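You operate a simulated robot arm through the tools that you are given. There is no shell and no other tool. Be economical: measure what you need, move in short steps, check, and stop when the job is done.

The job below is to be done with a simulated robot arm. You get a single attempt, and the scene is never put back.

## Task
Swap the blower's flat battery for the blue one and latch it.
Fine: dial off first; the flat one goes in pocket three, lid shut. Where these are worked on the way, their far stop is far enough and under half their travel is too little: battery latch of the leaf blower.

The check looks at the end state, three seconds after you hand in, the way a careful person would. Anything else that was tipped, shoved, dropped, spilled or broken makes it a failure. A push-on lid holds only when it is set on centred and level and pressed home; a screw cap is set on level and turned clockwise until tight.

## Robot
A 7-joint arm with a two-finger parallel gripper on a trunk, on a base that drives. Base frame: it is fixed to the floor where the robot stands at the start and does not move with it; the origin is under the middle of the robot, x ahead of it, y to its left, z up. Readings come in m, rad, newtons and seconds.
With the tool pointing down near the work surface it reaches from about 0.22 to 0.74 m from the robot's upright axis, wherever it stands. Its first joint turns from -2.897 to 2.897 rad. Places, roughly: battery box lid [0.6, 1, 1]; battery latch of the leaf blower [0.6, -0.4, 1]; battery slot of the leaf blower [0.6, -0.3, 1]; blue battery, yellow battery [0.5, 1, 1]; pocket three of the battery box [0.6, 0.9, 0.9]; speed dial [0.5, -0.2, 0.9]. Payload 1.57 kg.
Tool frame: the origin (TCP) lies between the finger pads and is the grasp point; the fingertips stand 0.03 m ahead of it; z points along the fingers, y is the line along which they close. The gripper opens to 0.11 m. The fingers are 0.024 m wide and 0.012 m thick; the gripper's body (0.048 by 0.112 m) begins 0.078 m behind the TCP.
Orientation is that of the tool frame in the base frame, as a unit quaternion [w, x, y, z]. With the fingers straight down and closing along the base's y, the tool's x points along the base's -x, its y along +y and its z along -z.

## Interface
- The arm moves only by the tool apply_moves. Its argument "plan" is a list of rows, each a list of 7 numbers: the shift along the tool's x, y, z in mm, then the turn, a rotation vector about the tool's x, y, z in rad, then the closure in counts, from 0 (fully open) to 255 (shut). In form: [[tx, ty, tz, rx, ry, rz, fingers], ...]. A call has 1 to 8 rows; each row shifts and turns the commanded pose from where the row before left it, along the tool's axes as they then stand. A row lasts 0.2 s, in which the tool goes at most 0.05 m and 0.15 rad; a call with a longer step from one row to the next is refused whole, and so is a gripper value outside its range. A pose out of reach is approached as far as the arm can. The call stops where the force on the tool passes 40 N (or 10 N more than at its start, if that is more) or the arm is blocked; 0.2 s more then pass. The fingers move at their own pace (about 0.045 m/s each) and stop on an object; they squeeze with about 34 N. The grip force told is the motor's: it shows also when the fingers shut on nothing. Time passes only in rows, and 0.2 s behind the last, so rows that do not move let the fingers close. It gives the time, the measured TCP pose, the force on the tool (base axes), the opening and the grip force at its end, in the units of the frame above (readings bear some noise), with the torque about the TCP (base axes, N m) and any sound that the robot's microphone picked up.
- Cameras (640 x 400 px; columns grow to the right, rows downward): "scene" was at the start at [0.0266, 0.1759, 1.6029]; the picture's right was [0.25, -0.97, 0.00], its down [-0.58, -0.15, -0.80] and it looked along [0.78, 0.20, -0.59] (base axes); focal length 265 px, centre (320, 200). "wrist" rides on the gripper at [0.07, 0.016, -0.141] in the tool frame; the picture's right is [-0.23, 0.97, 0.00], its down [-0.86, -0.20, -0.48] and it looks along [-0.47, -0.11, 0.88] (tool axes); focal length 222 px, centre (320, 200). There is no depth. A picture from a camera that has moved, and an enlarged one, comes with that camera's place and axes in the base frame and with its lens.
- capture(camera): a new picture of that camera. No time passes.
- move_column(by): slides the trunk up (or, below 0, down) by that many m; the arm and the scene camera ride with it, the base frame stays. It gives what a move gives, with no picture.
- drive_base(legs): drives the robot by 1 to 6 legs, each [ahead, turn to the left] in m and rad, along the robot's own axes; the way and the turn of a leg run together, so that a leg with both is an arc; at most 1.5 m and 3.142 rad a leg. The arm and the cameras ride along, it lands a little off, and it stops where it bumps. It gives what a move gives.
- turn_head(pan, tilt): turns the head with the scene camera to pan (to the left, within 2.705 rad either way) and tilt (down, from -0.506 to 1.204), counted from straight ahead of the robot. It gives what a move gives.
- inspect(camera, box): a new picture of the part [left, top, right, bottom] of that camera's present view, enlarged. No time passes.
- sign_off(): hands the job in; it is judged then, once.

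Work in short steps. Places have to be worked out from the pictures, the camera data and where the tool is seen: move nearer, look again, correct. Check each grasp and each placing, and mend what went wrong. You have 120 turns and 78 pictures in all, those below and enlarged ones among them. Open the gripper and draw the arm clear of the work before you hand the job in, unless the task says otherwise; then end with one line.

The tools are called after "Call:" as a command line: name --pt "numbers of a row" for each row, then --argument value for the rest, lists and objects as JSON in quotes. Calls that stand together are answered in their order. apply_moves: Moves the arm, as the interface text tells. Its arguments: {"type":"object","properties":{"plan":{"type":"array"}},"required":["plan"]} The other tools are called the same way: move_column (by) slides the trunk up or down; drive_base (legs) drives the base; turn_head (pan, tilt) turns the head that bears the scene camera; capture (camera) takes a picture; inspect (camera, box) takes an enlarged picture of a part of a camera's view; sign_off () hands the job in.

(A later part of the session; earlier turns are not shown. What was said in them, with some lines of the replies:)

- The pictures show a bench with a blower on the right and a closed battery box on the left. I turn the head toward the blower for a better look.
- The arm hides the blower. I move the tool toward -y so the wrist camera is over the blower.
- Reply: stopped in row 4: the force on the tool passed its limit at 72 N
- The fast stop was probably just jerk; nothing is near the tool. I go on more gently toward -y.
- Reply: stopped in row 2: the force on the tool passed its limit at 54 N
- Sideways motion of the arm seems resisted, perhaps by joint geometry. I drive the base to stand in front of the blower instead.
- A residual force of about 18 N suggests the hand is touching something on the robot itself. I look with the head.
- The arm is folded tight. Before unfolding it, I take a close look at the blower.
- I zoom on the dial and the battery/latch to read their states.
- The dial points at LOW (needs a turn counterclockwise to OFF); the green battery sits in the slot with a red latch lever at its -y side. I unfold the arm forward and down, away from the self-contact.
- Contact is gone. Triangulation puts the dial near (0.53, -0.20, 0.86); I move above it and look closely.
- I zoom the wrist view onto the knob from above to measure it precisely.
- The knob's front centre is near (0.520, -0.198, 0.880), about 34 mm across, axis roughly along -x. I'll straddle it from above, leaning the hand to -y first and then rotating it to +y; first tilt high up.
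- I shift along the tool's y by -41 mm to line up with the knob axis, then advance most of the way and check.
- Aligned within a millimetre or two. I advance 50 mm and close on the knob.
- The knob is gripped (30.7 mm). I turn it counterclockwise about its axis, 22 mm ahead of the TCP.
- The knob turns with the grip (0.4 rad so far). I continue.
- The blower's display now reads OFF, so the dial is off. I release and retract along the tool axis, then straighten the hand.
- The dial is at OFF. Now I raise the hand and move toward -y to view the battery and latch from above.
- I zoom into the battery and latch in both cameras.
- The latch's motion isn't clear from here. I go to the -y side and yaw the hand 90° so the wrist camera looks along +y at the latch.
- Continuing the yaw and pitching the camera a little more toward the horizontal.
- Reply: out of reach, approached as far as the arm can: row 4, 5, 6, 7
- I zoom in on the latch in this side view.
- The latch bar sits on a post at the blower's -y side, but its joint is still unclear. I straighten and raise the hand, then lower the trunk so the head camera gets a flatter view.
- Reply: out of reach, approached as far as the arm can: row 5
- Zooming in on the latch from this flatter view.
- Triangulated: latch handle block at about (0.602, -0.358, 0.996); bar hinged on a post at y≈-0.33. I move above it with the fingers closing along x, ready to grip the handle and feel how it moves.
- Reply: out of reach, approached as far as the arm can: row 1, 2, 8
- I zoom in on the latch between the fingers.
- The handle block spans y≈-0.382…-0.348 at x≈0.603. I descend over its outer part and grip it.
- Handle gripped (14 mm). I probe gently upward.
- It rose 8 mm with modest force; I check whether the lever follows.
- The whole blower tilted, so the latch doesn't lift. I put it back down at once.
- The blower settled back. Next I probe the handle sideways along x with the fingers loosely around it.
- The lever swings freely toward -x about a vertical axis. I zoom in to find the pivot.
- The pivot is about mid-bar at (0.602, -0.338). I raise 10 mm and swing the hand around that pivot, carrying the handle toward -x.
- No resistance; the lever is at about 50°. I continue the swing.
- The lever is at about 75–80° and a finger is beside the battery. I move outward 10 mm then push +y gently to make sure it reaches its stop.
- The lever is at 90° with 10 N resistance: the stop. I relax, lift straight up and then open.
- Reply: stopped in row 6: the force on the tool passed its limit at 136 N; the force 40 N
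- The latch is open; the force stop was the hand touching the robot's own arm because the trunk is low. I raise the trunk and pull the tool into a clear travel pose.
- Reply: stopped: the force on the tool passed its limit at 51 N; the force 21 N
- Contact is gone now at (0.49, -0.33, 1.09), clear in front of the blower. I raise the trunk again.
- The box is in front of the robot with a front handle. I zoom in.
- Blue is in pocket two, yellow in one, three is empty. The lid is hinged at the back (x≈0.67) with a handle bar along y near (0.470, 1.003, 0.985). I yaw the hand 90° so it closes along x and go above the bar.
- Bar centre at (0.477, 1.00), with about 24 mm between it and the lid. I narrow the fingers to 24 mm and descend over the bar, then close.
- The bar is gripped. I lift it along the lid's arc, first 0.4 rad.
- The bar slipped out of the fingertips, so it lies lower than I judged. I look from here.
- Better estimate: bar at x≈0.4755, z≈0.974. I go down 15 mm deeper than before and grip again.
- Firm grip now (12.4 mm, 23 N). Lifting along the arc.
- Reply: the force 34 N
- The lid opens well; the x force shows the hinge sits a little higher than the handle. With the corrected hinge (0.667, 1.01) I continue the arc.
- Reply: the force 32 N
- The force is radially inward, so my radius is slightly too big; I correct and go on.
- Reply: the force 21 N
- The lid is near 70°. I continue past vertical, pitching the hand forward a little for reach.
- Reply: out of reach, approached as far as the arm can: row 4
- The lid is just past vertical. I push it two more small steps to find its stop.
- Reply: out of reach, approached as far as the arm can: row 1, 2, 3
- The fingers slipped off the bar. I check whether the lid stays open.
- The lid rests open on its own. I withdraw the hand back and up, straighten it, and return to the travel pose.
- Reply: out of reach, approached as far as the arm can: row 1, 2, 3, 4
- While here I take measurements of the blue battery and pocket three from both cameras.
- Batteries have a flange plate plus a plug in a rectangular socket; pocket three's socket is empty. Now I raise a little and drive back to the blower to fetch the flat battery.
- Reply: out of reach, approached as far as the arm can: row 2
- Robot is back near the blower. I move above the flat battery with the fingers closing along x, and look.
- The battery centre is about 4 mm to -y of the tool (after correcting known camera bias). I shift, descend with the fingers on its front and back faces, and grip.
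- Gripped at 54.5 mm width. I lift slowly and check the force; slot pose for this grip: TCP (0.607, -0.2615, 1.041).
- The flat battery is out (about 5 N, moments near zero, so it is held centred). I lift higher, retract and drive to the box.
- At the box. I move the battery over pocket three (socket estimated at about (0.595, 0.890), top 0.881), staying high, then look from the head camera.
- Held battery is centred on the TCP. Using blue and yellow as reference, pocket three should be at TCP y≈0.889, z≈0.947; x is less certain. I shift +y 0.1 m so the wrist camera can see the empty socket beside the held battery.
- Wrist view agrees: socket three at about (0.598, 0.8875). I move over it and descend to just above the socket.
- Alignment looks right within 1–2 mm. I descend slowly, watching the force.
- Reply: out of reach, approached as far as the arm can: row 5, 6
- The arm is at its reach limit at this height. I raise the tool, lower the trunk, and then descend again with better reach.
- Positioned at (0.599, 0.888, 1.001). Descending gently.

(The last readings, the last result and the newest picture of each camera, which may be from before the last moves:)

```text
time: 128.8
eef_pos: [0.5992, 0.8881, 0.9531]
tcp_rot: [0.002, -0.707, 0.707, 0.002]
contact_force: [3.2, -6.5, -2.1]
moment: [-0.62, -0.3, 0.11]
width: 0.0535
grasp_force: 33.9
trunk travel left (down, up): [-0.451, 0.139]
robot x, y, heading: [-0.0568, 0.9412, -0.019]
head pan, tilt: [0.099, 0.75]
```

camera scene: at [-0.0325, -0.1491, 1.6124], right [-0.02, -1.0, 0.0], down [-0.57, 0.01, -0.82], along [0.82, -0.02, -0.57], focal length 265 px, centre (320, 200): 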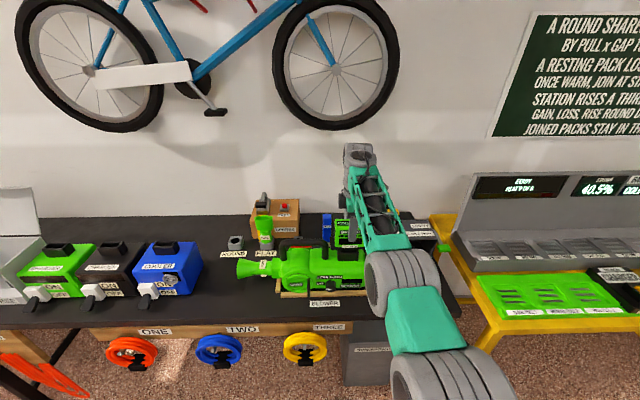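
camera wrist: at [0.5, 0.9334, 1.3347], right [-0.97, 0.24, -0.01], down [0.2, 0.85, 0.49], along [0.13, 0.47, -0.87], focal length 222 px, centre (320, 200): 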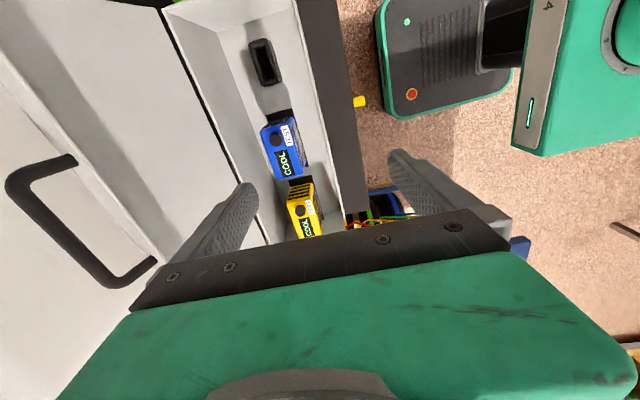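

Side contact suggests the plug is entering the socket. I ease -y/+x by about a millimetre and keep lowering.

Call:
apply_moves --pt "1.2 -0.8 0 0 0 0 200" --pt "0 0 4 0 0 0 200" --pt "0 0 4 0 0 0 200" --pt "0 0 4 0 0 0 200" --pt "0 0 0 0 0 0 200"

```text
time: 130.0
eef_pos: [0.6004, 0.886, 0.9396]
tcp_rot: [-0.001, 0.708, -0.706, -0.004]
contact_force: [0.4, -4.4, -6.3]
moment: [-0.42, -0.02, 0.03]
width: 0.0539
grasp_force: 33.6
trunk travel left (down, up): [-0.451, 0.139]
robot x, y, heading: [-0.0501, 0.9418, -0.01]
head pan, tilt: [0.099, 0.75]
```

Still going in freely. I continue until it seats.

Call:
apply_moves --pt "0.6 0 3 0 0 0 200" --pt "0 0 3 0 0 0 200" --pt "0 0 3 0 0 0 200" --pt "0 0 3 0 0 0 200" --pt "0 0 0 0 0 0 200"

```text
time: 131.2
eef_pos: [0.5998, 0.8866, 0.9315]
tcp_rot: [-0.003, 0.709, -0.706, 0.001]
contact_force: [1.5, 1.0, 28.3]
moment: [-0.04, 0.41, 0.09]
width: 0.0534
grasp_force: 34.3
trunk travel left (down, up): [-0.451, 0.139]
robot x, y, heading: [-0.053, 0.9468, -0.015]
head pan, tilt: [0.099, 0.75]
```

Seated (28 N upward, no side load): pocket three TCP pose (0.600, 0.8866, 0.932). I release and move to hover over the blue battery at the same relative height as my earlier reference view.

Call:
apply_moves --pt "0 0 -2 0 0 0 140" --pt "0 0 0 0 0 0 60" --pt "0 0 -15 0 0 0 60" --pt "0 0 -30 0 0 0 60" --pt "0 0 -35 0 0 0 60" --pt "0 0 -30 0 0 0 60" --pt "0 0 -12 0 0 0 60"

Call:
apply_moves --pt "-15 0 0 0 0 0 60" --pt "-35 0 0 0 0 0 60" --pt "-40 0 0 0 0 0 60" --pt "-35 0 0 0 0 0 60" --pt "-18 0 0 0 0 0 60" --pt "0 0 0 0 0 0 60"

Call:
inspect --camera "wrist" --box '[240, 100, 400, 220]'

```text
time: 132.8
eef_pos: [0.5995, 0.8856, 1.054]
tcp_rot: [-0.002, 0.708, -0.707, -0.003]
contact_force: [-0.2, 0.3, 0.3]
moment: [0.0, 0.0, 0.02]
width: 0.0842
grasp_force: 0.1
trunk travel left (down, up): [-0.451, 0.139]
robot x, y, heading: [-0.0541, 0.946, -0.009]
head pan, tilt: [0.099, 0.75]
```

```text
time: 134.2
eef_pos: [0.5973, 1.0289, 1.0524]
tcp_rot: [-0.001, 0.708, -0.706, -0.003]
contact_force: [-0.6, -0.1, -0.1]
moment: [0.01, -0.03, 0.01]
width: 0.0841
grasp_force: 0.1
trunk travel left (down, up): [-0.451, 0.139]
robot x, y, heading: [-0.0507, 0.9437, -0.009]
head pan, tilt: [0.099, 0.75]
```

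```text
3.33 times, centred on (320, 160) of wrist
camera zoom: at [0.5806, 0.9577, 1.1943], right [-0.97, 0.23, 0.0], down [0.2, 0.85, 0.48], along [0.11, 0.47, -0.88], focal length 740 px, centre (320, 333)
```

zoom: 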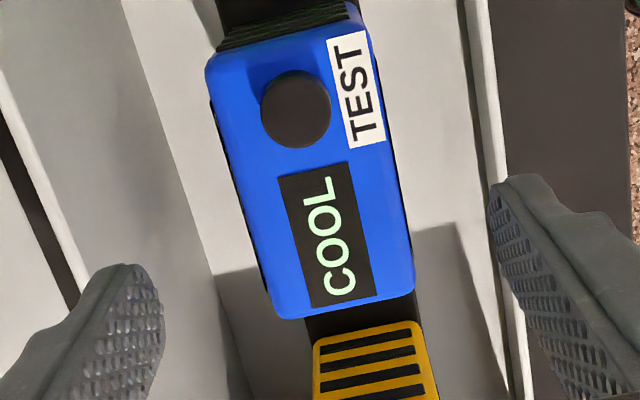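

Compared with the reference view, blue sits 4 mm further +y and 2 mm +x for the same relative grip. I correct, descend and grip.

Call:
apply_moves --pt "-3.9 -2.2 10 0 0 0 60" --pt "0 0 30 0 0 0 60" --pt "0 0 35 0 0 0 60" --pt "0 0 30 0 0 0 60" --pt "0 0 15 0 0 0 60" --pt "0 0 0 0 0 0 130" --pt "0 0 0 0 0 0 180" --pt "0 0 0 0 0 0 200"

Call:
apply_moves --pt "0 0 -3 0 0 0 200" --pt "0 0 -6 0 0 0 200" --pt "0 0 -10 0 0 0 200" --pt "0 0 -15 0 0 0 200" --pt "0 0 -20 0 0 0 200" --pt "0 0 -20 0 0 0 200" --pt "0 0 -20 0 0 0 200" --pt "0 0 -10 0 0 0 200"

```text
time: 136.0
eef_pos: [0.6018, 1.0346, 0.9336]
tcp_rot: [0.0, 0.708, -0.706, -0.002]
contact_force: [-6.3, -0.5, 0.3]
moment: [0.04, 0.33, 0.16]
width: 0.0539
grasp_force: 20.1
trunk travel left (down, up): [-0.451, 0.139]
robot x, y, heading: [-0.0502, 0.9452, -0.013]
head pan, tilt: [0.099, 0.75]
```

```text
time: 137.8
eef_pos: [0.6019, 1.0326, 1.0353]
tcp_rot: [-0.001, 0.708, -0.706, -0.002]
contact_force: [-0.7, 0.0, -4.4]
moment: [0.01, 0.02, 0.0]
width: 0.0538
grasp_force: 33.9
trunk travel left (down, up): [-0.451, 0.139]
robot x, y, heading: [-0.0497, 0.9435, -0.01]
head pan, tilt: [0.099, 0.75]
```

Blue battery is out and centred. I raise trunk and arm, retract, and drive to the blower.

Call:
move_column --by 0.08

Call:
apply_moves --pt "0 0 -20 0 0 0 200" --pt "0 10 -30 0 0 0 200" --pt "0 25 -30 0 0 0 200" --pt "0 30 -20 0 0 0 200" --pt "0 30 -10 0 0 0 200" --pt "0 15 -5 0 0 0 200"

Call:
drive_base --legs '[[0, -1.56], [1.25, 0], [0, 1.57]]'

```text
time: 138.9
eef_pos: [0.604, 1.0319, 1.1177]
tcp_rot: [-0.001, 0.707, -0.707, -0.003]
contact_force: [0.6, 0.3, -5.2]
moment: [0.01, 0.0, -0.02]
width: 0.0539
grasp_force: 34.4
trunk travel left (down, up): [-0.531, 0.059]
robot x, y, heading: [-0.0509, 0.9434, -0.01]
head pan, tilt: [0.099, 0.75]
```

```text
time: 140.3
eef_pos: [0.4918, 1.0313, 1.2324]
tcp_rot: [-0.001, 0.708, -0.706, -0.003]
contact_force: [-0.1, 0.6, -5.4]
moment: [0.01, 0.01, 0.01]
width: 0.0537
grasp_force: 33.7
trunk travel left (down, up): [-0.531, 0.059]
robot x, y, heading: [-0.0541, 0.9452, -0.018]
head pan, tilt: [0.099, 0.75]
```

```text
time: 154.3
eef_pos: [0.4969, -0.2155, 1.2324]
tcp_rot: [-0.001, 0.718, -0.696, -0.002]
contact_force: [-0.4, -0.7, -4.7]
moment: [-0.01, 0.0, -0.02]
width: 0.054
grasp_force: 34.2
trunk travel left (down, up): [-0.531, 0.059]
robot x, y, heading: [-0.0419, -0.3162, 0.017]
head pan, tilt: [0.099, 0.75]
```

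I align yaw and move above the slot, target TCP (0.607, -0.262).

Call:
apply_moves --pt "0 0 0 0 0 0.031 200" --pt "10 -15 0 0 0 0 200" --pt "12 -25 5 0 0 0 200" --pt "12 -30 10 0 0 0 200" --pt "10 -25 20 0 0 0 200" --pt "2.5 -15 25 0 0 0 200" --pt "0 0 20 0 0 0 200" --pt "0 0 5 0 0 0 200"

Call:
turn_head --pan 0.0 --tilt 0.7

Call:
capture --camera "scene"

```text
time: 156.1
eef_pos: [0.6055, -0.2609, 1.1468]
tcp_rot: [-0.002, 0.708, -0.707, -0.002]
contact_force: [1.2, -0.2, -5.1]
moment: [-0.03, 0.05, 0.02]
width: 0.0539
grasp_force: 33.8
trunk travel left (down, up): [-0.531, 0.059]
robot x, y, heading: [-0.0405, -0.3187, 0.023]
head pan, tilt: [0.099, 0.75]
```

```text
time: 156.8
eef_pos: [0.6055, -0.2606, 1.1478]
tcp_rot: [-0.001, 0.708, -0.707, -0.002]
contact_force: [0.1, 0.0, -5.8]
moment: [-0.04, -0.03, -0.02]
width: 0.0541
grasp_force: 33.8
trunk travel left (down, up): [-0.531, 0.059]
robot x, y, heading: [-0.045, -0.318, 0.019]
head pan, tilt: [0.0, 0.7]
```

```text
11 pictures are left
camera scene: at [-0.0192, -0.1637, 1.6038], right [0.02, -1.0, 0.0], down [-0.64, -0.01, -0.76], along [0.76, 0.01, -0.64], focal length 265 px, centre (320, 200)
```

scene: 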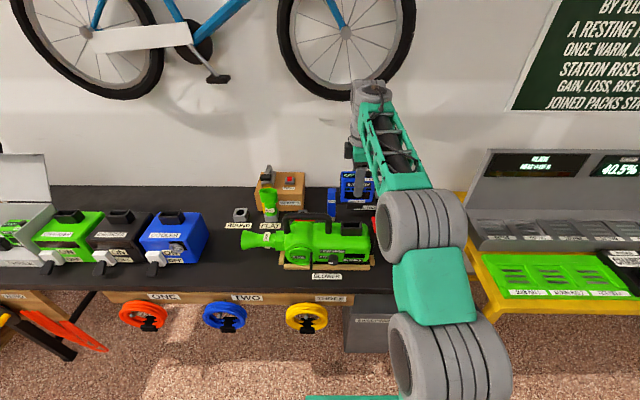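

Blue is over the slot. I descend slowly into it.

Call:
apply_moves --pt "1 -1.3 20 0 0 0 200" --pt "0 0 25 0 0 0 200" --pt "0 0 15 0 0 0 200" --pt "0 0 8 0 0 0 200" --pt "0 0 6 0 0 0 200" --pt "0 0 6 0 0 0 200" --pt "0 0 5 0 0 0 200"

```text
time: 158.4
eef_pos: [0.6067, -0.2607, 1.0648]
tcp_rot: [-0.003, 0.708, -0.706, -0.001]
contact_force: [-2.1, 6.2, 9.5]
moment: [0.23, 0.22, -0.14]
width: 0.0537
grasp_force: 34.8
trunk travel left (down, up): [-0.531, 0.059]
robot x, y, heading: [-0.0445, -0.3183, 0.017]
head pan, tilt: [0.0, 0.7]
```

The plug touches the rim with the tool pushed toward +y. I lift 3 mm, shift 2 mm +y, and retry.

Call:
apply_moves --pt "0 0 -5 0 0 0 200" --pt "-2 0.5 0 0 0 0 200" --pt "0 0 4 0 0 0 200" --pt "0 0 4 0 0 0 200" --pt "0 0 4 0 0 0 200" --pt "0 0 0 0 0 0 200"

```text
time: 159.8
eef_pos: [0.6073, -0.259, 1.0543]
tcp_rot: [-0.001, 0.708, -0.707, -0.003]
contact_force: [-1.2, 3.2, -4.5]
moment: [0.3, 0.09, -0.05]
width: 0.0536
grasp_force: 34.1
trunk travel left (down, up): [-0.531, 0.059]
robot x, y, heading: [-0.0455, -0.3151, 0.022]
head pan, tilt: [0.0, 0.7]
```

It is entering now (z 1.054, only weight plus slight side force). I ease another 0.7 mm +y and push home.

Call:
apply_moves --pt "-0.7 0.3 4 0 0 0 200" --pt "0 0 4 0 0 0 200" --pt "0 0 3 0 0 0 200" --pt "0 0 3 0 0 0 200" --pt "0 0 2 0 0 0 200" --pt "0 0 0 0 0 0 200"

```text
time: 161.2
eef_pos: [0.6064, -0.2579, 1.0388]
tcp_rot: [-0.001, 0.708, -0.707, -0.002]
contact_force: [0.5, 0.0, -4.9]
moment: [-0.01, -0.01, 0.01]
width: 0.0537
grasp_force: 34.2
trunk travel left (down, up): [-0.531, 0.059]
robot x, y, heading: [-0.0422, -0.3202, 0.022]
head pan, tilt: [0.0, 0.7]
```

No bottom contact yet; a bit further.

Call:
apply_moves --pt "0 0 2 0 0 0 200" --pt "0 0 3 0 0 0 200" --pt "0 0 3 0 0 0 200" --pt "0 0 0 0 0 0 200"

```text
time: 162.2
eef_pos: [0.6066, -0.259, 1.0355]
tcp_rot: [-0.004, 0.707, -0.707, 0.0]
contact_force: [-0.9, 1.0, 24.7]
moment: [0.61, 0.77, -0.26]
width: 0.0539
grasp_force: 33.8
trunk travel left (down, up): [-0.531, 0.059]
robot x, y, heading: [-0.0452, -0.317, 0.018]
head pan, tilt: [0.0, 0.7]
```

Seated (about 25 N). I release, lift, and yaw the hand back 90° while moving toward the latch.

Call:
apply_moves --pt "0 0 -2 0 0 0 140" --pt "0 0 0 0 0 0 60" --pt "0 0 -15 0 0 0 60" --pt "0 0 -35 0 0 0 60" --pt "0 0 -35 0 0 0 60" --pt "0 0 -35 0 0 0 60" --pt "0 10 -20 0 0 0.1 60" --pt "0 10 0 0 0 0.14 60"

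Call:
apply_moves --pt "0 0 0 0 0 0.15 100" --pt "0 0 0 0 0 0.15 150" --pt "0 0 0 0 0 0.15 185" --pt "0 0 0 0 0 0.15 185" --pt "0 0 0 0 0 0.15 185" --pt "0 0 0 0 0 0.15 185" --pt "0 0 0 0 0 0.15 185" --pt "0 0 0 0 0 0.15 185"

```text
time: 164.0
eef_pos: [0.5865, -0.2573, 1.1734]
tcp_rot: [0.0, -0.618, 0.787, 0.001]
contact_force: [0.3, 0.8, 0.1]
moment: [0.02, 0.0, -0.01]
width: 0.0844
grasp_force: 0.1
trunk travel left (down, up): [-0.531, 0.059]
robot x, y, heading: [-0.0425, -0.3183, 0.02]
head pan, tilt: [0.0, 0.7]
```

```text
time: 165.8
eef_pos: [0.5876, -0.2593, 1.1745]
tcp_rot: [-0.001, -0.064, 0.998, 0.003]
contact_force: [0.2, -0.2, 0.0]
moment: [0.04, -0.01, -0.02]
width: 0.0306
grasp_force: 0.1
trunk travel left (down, up): [-0.531, 0.059]
robot x, y, heading: [-0.0453, -0.315, 0.019]
head pan, tilt: [0.0, 0.7]
```

I finish the yaw, move over the latch handle's position and look.

Call:
apply_moves --pt "0 0 0 0 0 0.125 185" --pt "10 -20 0 0 0 0 185" --pt "15 -30 10 0 0 0 185" --pt "9 -22 20 0 0 0 185" --pt "0 0 15 0 0 0 185"

Call:
inspect --camera "wrist" --box '[220, 90, 420, 220]'

```text
time: 167.0
eef_pos: [0.5516, -0.3297, 1.1275]
tcp_rot: [0.0, -0.004, 1.0, 0.003]
contact_force: [-0.3, -0.4, -0.2]
moment: [-0.04, -0.03, 0.02]
width: 0.0301
grasp_force: 0.1
trunk travel left (down, up): [-0.531, 0.059]
robot x, y, heading: [-0.0433, -0.3184, 0.017]
head pan, tilt: [0.0, 0.7]
```

```text
3.08 times, centred on (320, 155) of wrist
camera zoom: at [0.4821, -0.3154, 1.2705], right [0.22, 0.98, 0.0], down [0.86, -0.2, 0.48], along [0.47, -0.1, -0.88], focal length 684 px, centre (320, 338)
```

zoom: 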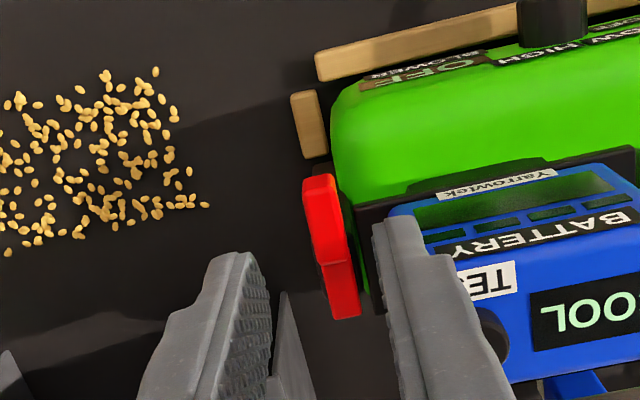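

The lever points to -x, block at about (0.571, -0.333). I lower the fingers around its outer end.

Call:
apply_moves --pt "-5 -2 15 0 0 0 185" --pt "0 0 30 0 0 0 185" --pt "0 0 30 0 0 0 185" --pt "0 0 25 0 0 0 185" --pt "0 0 10 0 0 0 185" --pt "0 0 0 0 0 0 195"

```text
time: 168.4
eef_pos: [0.5604, -0.335, 1.028]
tcp_rot: [-0.001, -0.005, 1.0, 0.002]
contact_force: [-0.5, 0.5, -0.3]
moment: [-0.03, 0.01, 0.02]
width: 0.0258
grasp_force: 0.0
out of reach, approached as far as the arm can: row 4
trunk travel left (down, up): [-0.531, 0.059]
robot x, y, heading: [-0.0426, -0.3159, 0.016]
head pan, tilt: [0.0, 0.7]
```

Vertical reach is limited at this trunk height; I raise the tool 80 mm and lower the trunk 92 mm to the same spot, slightly lower.

Call:
apply_moves --pt "0 0 -20 0 0 0 190" --pt "0 0 -30 0 0 0 190" --pt "0 0 -30 0 0 0 190" --pt "0 0 0 0 0 0 190"

Call:
move_column --by -0.08

```text
time: 169.4
eef_pos: [0.5618, -0.3351, 1.1078]
tcp_rot: [-0.001, -0.003, 1.0, 0.002]
contact_force: [0.0, -0.1, 0.9]
moment: [0.0, 0.0, 0.02]
width: 0.028
grasp_force: 0.0
trunk travel left (down, up): [-0.531, 0.059]
robot x, y, heading: [-0.0445, -0.3171, 0.017]
head pan, tilt: [0.0, 0.7]
```

```text
time: 170.6
eef_pos: [0.5619, -0.3371, 1.027]
tcp_rot: [-0.001, -0.004, 1.0, 0.003]
contact_force: [0.1, -0.3, 0.2]
moment: [0.02, -0.03, -0.01]
width: 0.0282
grasp_force: 0.0
trunk travel left (down, up): [-0.451, 0.139]
robot x, y, heading: [-0.0422, -0.3154, 0.019]
head pan, tilt: [0.0, 0.7]
```

I lower 10 mm and swing the handle back counterclockwise about the pivot.

Call:
apply_moves --pt "0 0 10 0 0 0 195" --pt "-0.2 -4 0 0 0 -0.1 195" --pt "-0.25 -5.6 0 0 0 -0.14 195" --pt "-0.25 -5.6 0 0 0 -0.14 195" --pt "-0.25 -5.6 0 0 0 -0.14 195" --pt "-0.25 -5.6 0 0 0 -0.14 195" --pt "-0.25 -5.6 0 0 0 -0.14 195" --pt "0 0 0 0 0 0 195"

```text
time: 172.4
eef_pos: [0.5729, -0.3657, 1.0157]
tcp_rot: [0.0, -0.393, 0.919, 0.002]
contact_force: [0.4, -0.3, 0.8]
moment: [0.0, -0.06, -0.03]
width: 0.0257
grasp_force: 0.0
trunk travel left (down, up): [-0.451, 0.139]
robot x, y, heading: [-0.0469, -0.3185, 0.02]
head pan, tilt: [0.0, 0.7]
```

Smooth so far. I continue the second half of the swing and check.

Call:
apply_moves --pt "-0.25 -5.6 0 0 0 -0.14 195" --pt "-0.25 -5.6 0 0 0 -0.14 195" --pt "-0.25 -5.6 0 0 0 -0.14 195" --pt "-0.25 -5.6 0 0 0 -0.14 195" --pt "-0.25 -5.6 0 0 0 -0.14 195" --pt "0 -4 0 0 0 -0.08 195" --pt "0 -3 0 0 0 0 195" --pt "0 0 0 0 0 0 195"

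Call:
inspect --camera "scene" --box '[310, 160, 410, 235]'

```text
time: 174.2
eef_pos: [0.6063, -0.3783, 1.0158]
tcp_rot: [0.0, 0.713, -0.701, -0.001]
contact_force: [-0.8, 0.4, -0.8]
moment: [-0.01, 0.01, 0.01]
width: 0.0258
grasp_force: 0.1
trunk travel left (down, up): [-0.451, 0.139]
robot x, y, heading: [-0.048, -0.3197, 0.018]
head pan, tilt: [0.0, 0.7]
```

```text
5.33 times, centred on (360, 198) of scene
camera zoom: at [-0.0197, -0.1638, 1.5239], right [0.02, -1.0, 0.0], down [-0.64, -0.01, -0.76], along [0.76, 0.01, -0.64], focal length 1412 px, centre (107, 213)
```

zoom: 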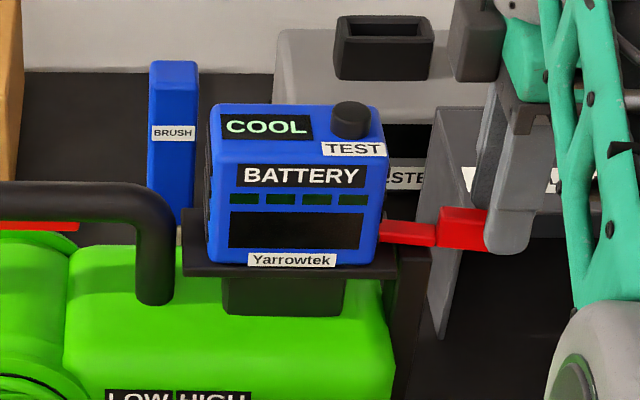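

Nearly closed. I push the handle a little further to +x until the stop resists.

Call:
apply_moves --pt "0 -3 0 0 0 0 195" --pt "0 -3 0 0 0 0 195" --pt "0 -3 0 0 0 0 195" --pt "0 -2 0 0 0 0 195" --pt "0 0 0 0 0 0 195"

```text
time: 175.4
eef_pos: [0.6151, -0.3789, 1.016]
tcp_rot: [-0.001, 0.713, -0.701, -0.002]
contact_force: [-6.6, -1.3, -0.3]
moment: [-0.04, 0.2, 0.04]
width: 0.0317
grasp_force: 3.4
trunk travel left (down, up): [-0.451, 0.139]
robot x, y, heading: [-0.0438, -0.3163, 0.019]
head pan, tilt: [0.0, 0.7]
```

Stop reached (7 N). I relax, lift off and check the latch.

Call:
apply_moves --pt "0 6 0 0 0 0 190" --pt "0 0 -10 0 0 0 190" --pt "0 0 -25 0 0 0 190" --pt "0 0 -30 0 0 0 190" --pt "5 0 -15 0 0 0 120"

Call:
move_column --by 0.08

Call:
inspect --camera "scene" --box '[290, 175, 410, 265]'

```text
time: 176.6
eef_pos: [0.6105, -0.3833, 1.0967]
tcp_rot: [-0.001, 0.713, -0.701, -0.003]
contact_force: [0.0, -0.4, 0.5]
moment: [0.0, -0.01, -0.01]
width: 0.0582
grasp_force: 0.0
trunk travel left (down, up): [-0.451, 0.139]
robot x, y, heading: [-0.0454, -0.319, 0.016]
head pan, tilt: [0.0, 0.7]
```

```text
time: 177.7
eef_pos: [0.6112, -0.3834, 1.1769]
tcp_rot: [-0.001, 0.713, -0.701, -0.003]
contact_force: [-1.2, 0.2, -0.3]
moment: [0.01, 0.03, -0.04]
width: 0.0582
grasp_force: 0.0
trunk travel left (down, up): [-0.531, 0.059]
robot x, y, heading: [-0.0463, -0.3181, 0.025]
head pan, tilt: [0.0, 0.7]
```

```text
4.44 times, centred on (350, 220) of scene
camera zoom: at [-0.0195, -0.1638, 1.6039], right [0.02, -1.0, 0.0], down [-0.64, -0.01, -0.76], along [0.76, 0.01, -0.64], focal length 1177 px, centre (187, 111)
```

zoom: 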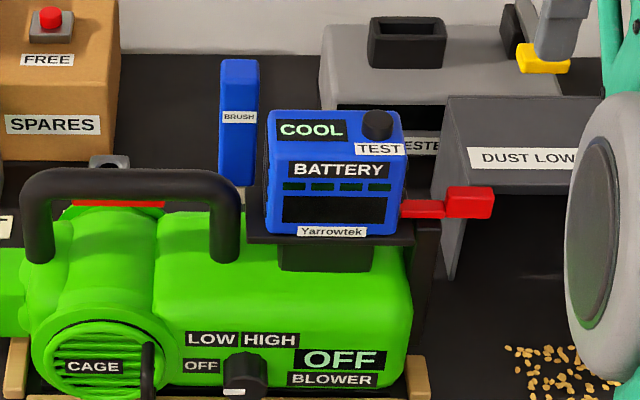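

Latch closed as it was originally, blue seated, dial OFF. Now I go back to shut the box lid.

Call:
apply_moves --pt "-10 15 -20 0 0 0 120" --pt "-20 30 -25 0 0 0 200" --pt "-20 35 -15 0 0 0 255" --pt "-10 30 -5 0 0 0 255" --pt "0 10 0 0 0 0 255"

Call:
drive_base --legs '[[0, -1.59], [-1.26, 0], [0, 1.57]]'

Call:
turn_head --pan 0.1 --tilt 0.65

Call:
capture --camera "scene"

```text
time: 178.9
eef_pos: [0.4906, -0.3255, 1.2433]
tcp_rot: [-0.002, 0.713, -0.702, -0.003]
contact_force: [-0.2, 0.1, 0.5]
moment: [0.01, 0.0, 0.01]
width: 0.0
grasp_force: 16.0
trunk travel left (down, up): [-0.531, 0.059]
robot x, y, heading: [-0.0401, -0.3178, 0.021]
head pan, tilt: [0.0, 0.7]
```

```text
time: 192.9
eef_pos: [0.4564, 0.9374, 1.2446]
tcp_rot: [-0.001, 0.713, -0.701, -0.002]
contact_force: [0.3, 0.2, 0.3]
moment: [0.01, 0.03, 0.03]
width: 0.0
grasp_force: 20.9
trunk travel left (down, up): [-0.531, 0.059]
robot x, y, heading: [-0.0794, 0.9423, 0.022]
head pan, tilt: [0.0, 0.7]
```

```text
time: 193.6
eef_pos: [0.4567, 0.9375, 1.2425]
tcp_rot: [-0.001, 0.713, -0.701, -0.002]
contact_force: [0.1, 0.4, 1.1]
moment: [0.01, 0.01, 0.0]
width: 0.0002
grasp_force: 21.1
trunk travel left (down, up): [-0.531, 0.059]
robot x, y, heading: [-0.0744, 0.948, 0.023]
head pan, tilt: [0.099, 0.649]
```

```text
7 pictures are left
camera scene: at [-0.0522, 1.1072, 1.6082], right [0.12, -0.99, 0.0], down [-0.6, -0.07, -0.8], along [0.79, 0.09, -0.6], focal length 265 px, centre (320, 200)
```

scene: 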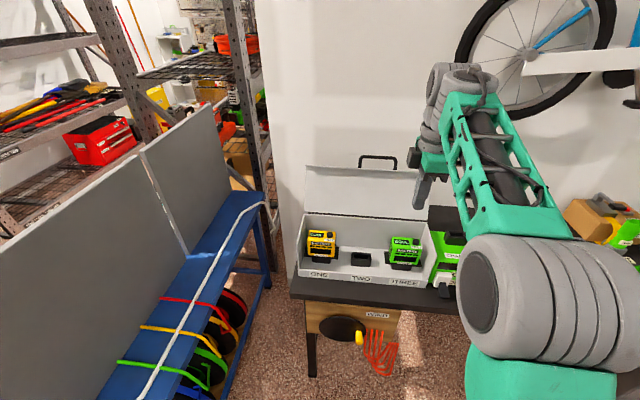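

The flat battery sits in pocket three; the lid leans back about 20° past vertical. I drive 8.5 cm closer for reach, and zoom in on the handle.

Call:
drive_base --legs '[[0.085, -0.02]]'

Call:
inspect --camera "scene" --box '[300, 130, 440, 215]'

```text
time: 194.7
eef_pos: [0.5418, 0.9267, 1.2423]
tcp_rot: [0.002, -0.706, 0.708, 0.003]
contact_force: [1.0, -0.3, -0.5]
moment: [0.02, 0.01, 0.01]
width: 0.0
grasp_force: 20.8
trunk travel left (down, up): [-0.531, 0.059]
robot x, y, heading: [0.0075, 0.9466, -0.002]
head pan, tilt: [0.099, 0.649]
```

```text
4.57 times, centred on (370, 172) of scene
camera zoom: at [0.0366, 1.1073, 1.6082], right [0.1, -1.0, 0.0], down [-0.6, -0.06, -0.8], along [0.79, 0.08, -0.61], focal length 1210 px, centre (91, 326)
```

zoom: 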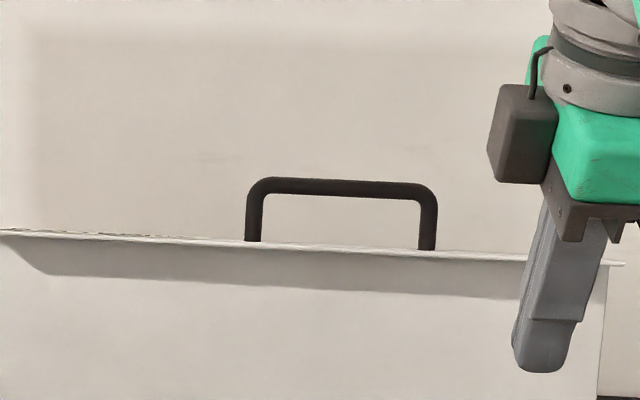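

The bar is about at (0.751, 1.003, 1.190), leaning ~22° back. I pitch the hand forward about 60° so it points along the camera's line of sight to the bar, and stop 7 cm short of it.

Call:
apply_moves --pt "-9.5 -18.6 2 0.13 0 0 190" --pt "-9.5 -18.2 4.4 0.13 0 0 190" --pt "-9.5 -17.5 6.7 0.13 0 0 190" --pt "-9.5 -16.4 8.9 0.13 0 0 190" --pt "-9.5 -15.1 11 0.13 0 0 190" --pt "-9.5 -13.6 12.8 0.13 0 0 190" --pt "-9.5 -11.8 14.5 0.13 0 0 190" --pt "-9.5 -9.8 15.9 0.13 0 0 190"

```text
time: 196.4
eef_pos: [0.6894, 1.0034, 1.227]
tcp_rot: [0.352, -0.612, 0.616, -0.35]
contact_force: [0.4, 0.0, -0.5]
moment: [-0.03, 0.01, -0.02]
width: 0.0282
grasp_force: 0.0
trunk travel left (down, up): [-0.531, 0.059]
robot x, y, heading: [0.0024, 0.9438, 0.002]
head pan, tilt: [0.099, 0.649]
```

The pose is reached exactly. I check the alignment with a wrist view.

Call:
capture --camera "wrist"

```text
5 pictures are left
camera wrist: at [0.5575, 0.9322, 1.2852], right [-0.49, 0.23, -0.84], down [-0.31, 0.85, 0.42], along [0.81, 0.46, -0.35], focal length 222 px, centre (320, 200)
```

wrist: 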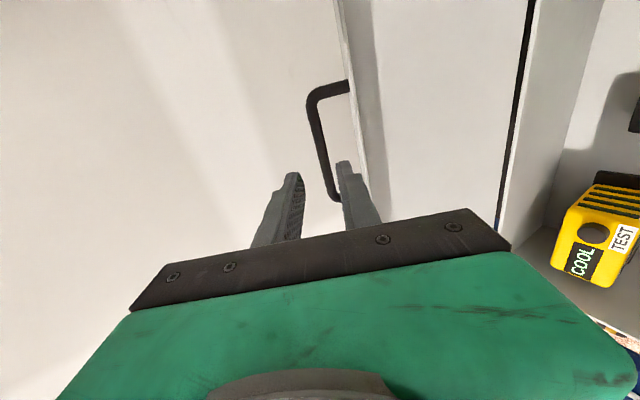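

The bar is ~5 mm toward the tool's +y and I'm slightly off its middle. I correct, advance and close.

Call:
apply_moves --pt "8 5 0 0 0 0 190" --pt "0 0 18 0 0 0 190" --pt "0 0 20 0 0 0 190" --pt "0 0 18 0 0 0 190" --pt "0 0 11 0 0 0 190" --pt "0 0 0 0 0 0 240" --pt "0 0 0 0 0 0 240"

```text
time: 198.1
eef_pos: [0.7431, 0.9948, 1.1907]
tcp_rot: [0.353, -0.611, 0.615, -0.351]
contact_force: [0.0, 0.6, 1.1]
moment: [0.02, 0.16, -0.01]
width: 0.0069
grasp_force: 0.4
trunk travel left (down, up): [-0.531, 0.059]
robot x, y, heading: [0.0084, 0.9457, -0.002]
head pan, tilt: [0.099, 0.649]
```

The fingers closed on nothing. I look at where the bar is relative to the tips.

Call:
inspect --camera "wrist" --box '[270, 100, 390, 220]'

```text
3.33 times, centred on (330, 160) of wrist
camera zoom: at [0.6111, 0.9238, 1.2492], right [-0.49, 0.23, -0.84], down [-0.31, 0.85, 0.42], along [0.81, 0.46, -0.35], focal length 740 px, centre (287, 333)
```

zoom: 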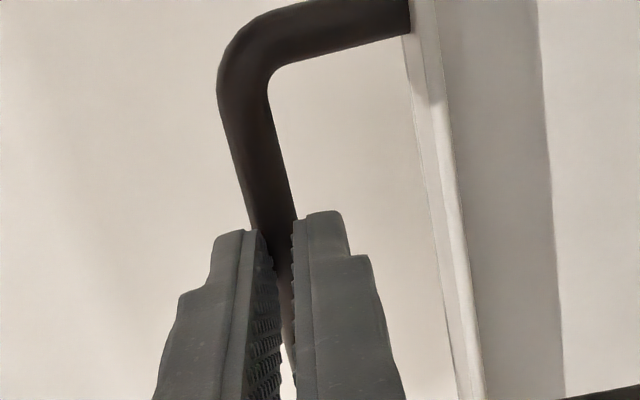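

The bar lies just beyond the fingertips. I open, shift 2.5 mm back, advance another 27 mm and close.

Call:
apply_moves --pt "0 0 0 0 0 0 190" --pt "0 -2.5 0 0 0 0 190" --pt "0 0 10 0 0 0 190" --pt "0 0 12 0 0 0 190" --pt "0 0 6 0 0 0 190" --pt "0 0 0 0 0 0 240" --pt "0 0 0 0 0 0 240"

```text
time: 199.7
eef_pos: [0.7699, 0.9938, 1.1754]
tcp_rot: [0.352, -0.612, 0.616, -0.35]
contact_force: [-1.3, -0.2, -3.0]
moment: [0.11, -0.02, -0.02]
width: 0.0117
grasp_force: 19.6
trunk travel left (down, up): [-0.531, 0.059]
robot x, y, heading: [0.0066, 0.9437, -0.001]
head pan, tilt: [0.099, 0.649]
```

Gripped (11.7 mm, 20 N). I pull the lid forward along the reverse arc.

Call:
apply_moves --pt "0 1.2 -19.9 0 0 0 245" --pt "0 3.3 -19.7 0 0 0 245" --pt "0 5.1 -19.3 0 0 0 245" --pt "0 7.1 -18.7 0 0 0 245" --pt "0 8.9 -17.9 0 0 0 245"

```text
time: 200.8
eef_pos: [0.6769, 0.9933, 1.1965]
tcp_rot: [0.348, -0.613, 0.619, -0.347]
contact_force: [-0.9, -2.4, -30.1]
moment: [0.11, 0.17, 0.14]
width: 0.0119
grasp_force: 28.8
trunk travel left (down, up): [-0.531, 0.059]
robot x, y, heading: [0.0054, 0.9433, 0.001]
head pan, tilt: [0.099, 0.649]
```

The lid is vertical now; force shows the radius a bit smaller. I continue with the corrected radius while pitching the hand back to vertical.

Call:
apply_moves --pt "0 14.1 -14.2 -0.13 0 0 245" --pt "0 14.0 -13.3 -0.13 0 0 245" --pt "0 16.3 -9.7 -0.13 0 0 245" --pt "0 17.8 -5.9 -0.13 0 0 245"

```text
time: 201.8
eef_pos: [0.6004, 0.9934, 1.1872]
tcp_rot: [0.185, -0.681, 0.685, -0.181]
contact_force: [0.8, -9.7, 3.9]
moment: [-0.6, -0.21, 0.34]
width: 0.0116
grasp_force: 29.2
trunk travel left (down, up): [-0.531, 0.059]
robot x, y, heading: [0.0063, 0.9459, -0.004]
head pan, tilt: [0.099, 0.649]
```

Forces are low, tracking well. Continuing down the arc.

Call:
apply_moves --pt "0 18.7 -1.5 -0.13 0 0 245" --pt "0 18.6 2.8 -0.13 0 0 245" --pt "0 17.4 7.1 -0.13 0 0 245" --pt "0 15.3 11.3 -0.13 0 0 245"

```text
time: 202.8
eef_pos: [0.5387, 0.9948, 1.1421]
tcp_rot: [0.0, -0.706, 0.708, 0.003]
contact_force: [3.4, -11.9, -1.9]
moment: [-0.22, -0.16, 0.7]
width: 0.0119
grasp_force: 29.1
trunk travel left (down, up): [-0.531, 0.059]
robot x, y, heading: [0.0075, 0.945, -0.001]
head pan, tilt: [0.099, 0.649]
```

Continuing with small arc steps, watching the force.

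Call:
apply_moves --pt "0 13.3 14.3 0 0 0 245" --pt "0 11.8 15.5 0 0 0 245" --pt "0 10.2 16.6 0 0 0 245" --pt "0 8.5 17.5 0 0 0 245"

```text
time: 203.8
eef_pos: [0.4939, 0.9939, 1.0779]
tcp_rot: [0.001, -0.706, 0.708, 0.003]
contact_force: [3.0, -4.2, -0.2]
moment: [-0.29, -0.1, 0.67]
width: 0.0118
grasp_force: 29.0
trunk travel left (down, up): [-0.531, 0.059]
robot x, y, heading: [0.0075, 0.9435, 0.004]
head pan, tilt: [0.099, 0.649]
```

Continuing to near-closed.

Call:
apply_moves --pt "0 6.7 18.3 0 0 0 245" --pt "0 4.8 18.9 0 0 0 245" --pt "0 2.9 19.3 0 0 0 245" --pt "0 1 15 0 0 0 245" --pt "0 0 10 0 0 0 245" --pt "0 0 0 0 0 0 245"

```text
time: 205.2
eef_pos: [0.4758, 0.9944, 0.9971]
tcp_rot: [0.0, -0.705, 0.709, 0.004]
contact_force: [-25.4, -11.7, -1.4]
moment: [-0.18, 0.16, 0.66]
width: 0.012
grasp_force: 29.0
trunk travel left (down, up): [-0.531, 0.059]
robot x, y, heading: [0.0053, 0.9438, -0.001]
head pan, tilt: [0.099, 0.649]
```

Nearly closed; I ease 3 mm to -x and go on down until it rests.

Call:
apply_moves --pt "0 3 3 0 0 0 245" --pt "0 1 5 0 0 0 245" --pt "0 0 5 0 0 0 245" --pt "0 0 4 0 0 0 245" --pt "0 0 4 0 0 0 245" --pt "0 0 0 0 0 0 245"

```text
time: 206.7
eef_pos: [0.4758, 0.9936, 0.9761]
tcp_rot: [0.002, -0.705, 0.709, 0.002]
contact_force: [0.1, -18.4, -0.7]
moment: [-0.35, -0.03, 0.69]
width: 0.012
grasp_force: 28.7
trunk travel left (down, up): [-0.531, 0.059]
robot x, y, heading: [0.0082, 0.9455, -0.004]
head pan, tilt: [0.099, 0.649]
```

Call:
apply_moves --pt "0 0 3 0 0 0 245" --pt "0 0 3 0 0 0 245" --pt "0 0 3 0 0 0 245" --pt "0 0 0 0 0 0 245"

Call:
inspect --camera "scene" --box '[290, 200, 450, 300]'

```text
time: 207.7
eef_pos: [0.4755, 0.9975, 0.9677]
tcp_rot: [0.004, -0.707, 0.707, 0.001]
contact_force: [11.6, -5.4, 18.0]
moment: [0.38, -0.01, 0.7]
width: 0.0119
grasp_force: 29.3
trunk travel left (down, up): [-0.531, 0.059]
robot x, y, heading: [0.009, 0.948, -0.005]
head pan, tilt: [0.099, 0.649]
```

```text
4.00 times, centred on (370, 250) of scene
camera zoom: at [0.0354, 1.1063, 1.6083], right [0.1, -1.0, 0.0], down [-0.6, -0.06, -0.8], along [0.79, 0.08, -0.6], focal length 1059 px, centre (120, 0)
```

zoom: 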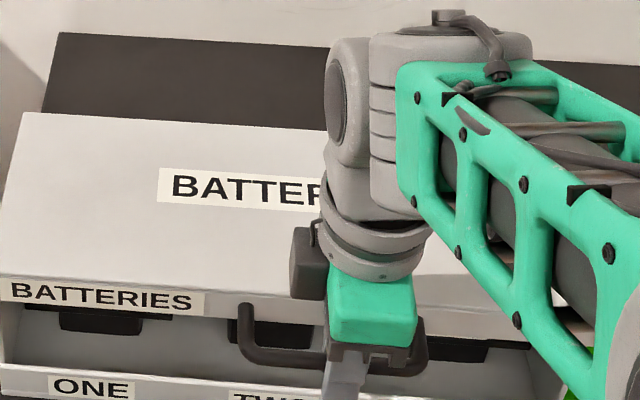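

The lid rests on its stop (18 N upward). I ease off, open the fingers narrowly, and lift away.

Call:
apply_moves --pt "0 0 -3 0 0 0 235" --pt "0 0 0 0 0 0 200" --pt "0 0 0 0 0 0 200" --pt "0 0 -15 0 0 0 200" --pt "0 0 -30 0 0 0 200" --pt "0 0 -40 0 0 0 200" --pt "0 5 -40 0 0 0 100" --pt "0 5 -40 0 0 0 0"

Call:
capture --camera "scene"

```text
time: 209.4
eef_pos: [0.465, 0.9921, 1.1352]
tcp_rot: [0.001, -0.706, 0.709, 0.003]
contact_force: [0.1, -0.9, -0.1]
moment: [-0.01, -0.02, -0.01]
width: 0.0739
grasp_force: 0.0
trunk travel left (down, up): [-0.531, 0.059]
robot x, y, heading: [0.007, 0.9451, -0.003]
head pan, tilt: [0.099, 0.649]
```

```text
2 pictures are left
camera scene: at [0.0351, 1.1069, 1.6082], right [0.1, -1.0, 0.0], down [-0.6, -0.06, -0.8], along [0.79, 0.08, -0.6], focal length 265 px, centre (320, 200)
```

scene: 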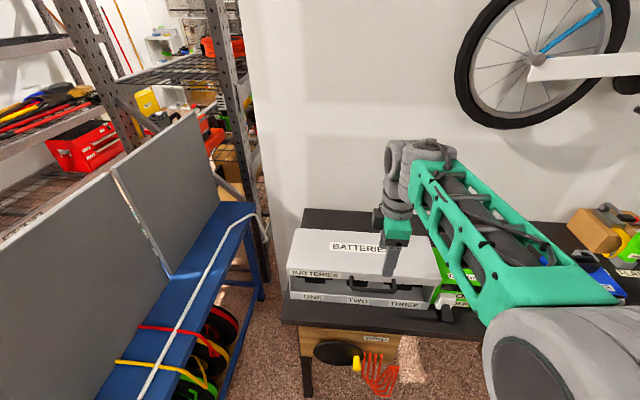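

The lid is shut and the hand is free. I open the gripper fully and raise it clear.

Call:
apply_moves --pt "0 0 -20 0 0 0 0" --pt "0 0 -30 0 0 0 0" --pt "0 0 -20 0 0 0 0" --pt "0 0 0 0 0 0 0"

Call:
inspect --camera "scene" --box '[275, 215, 455, 320]'

```text
time: 210.4
eef_pos: [0.4657, 0.9936, 1.2054]
tcp_rot: [0.001, -0.706, 0.708, 0.003]
contact_force: [0.2, -0.2, 0.2]
moment: [0.0, -0.01, 0.03]
width: 0.1099
grasp_force: 0.0
trunk travel left (down, up): [-0.531, 0.059]
robot x, y, heading: [0.0059, 0.9447, -0.005]
head pan, tilt: [0.099, 0.649]
```

```text
3.56 times, centred on (365, 268) of scene
camera zoom: at [0.0353, 1.107, 1.6082], right [0.1, -1.0, 0.0], down [-0.6, -0.06, -0.8], along [0.79, 0.08, -0.6], focal length 941 px, centre (160, -40)
```

zoom: 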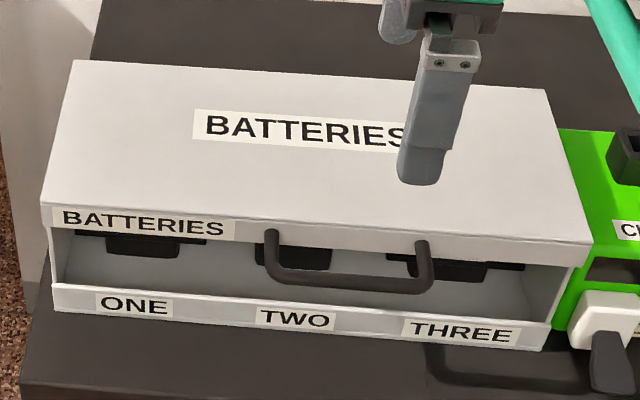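

The lid is fully shut, the flat battery is in pocket three, pocket two is empty, and the hand is clear, so I hand in the job.

Call:
sign_off

```text
The job is handed in.
```

The blower's dial is off, the blue battery is seated in its slot and latched, the flat battery is in pocket three, and the box lid is shut. While I was finding out how the latch moves, one upward pull tilted the blower slightly. I lowered it straight back and it ended about 2–3 mm from where it was.
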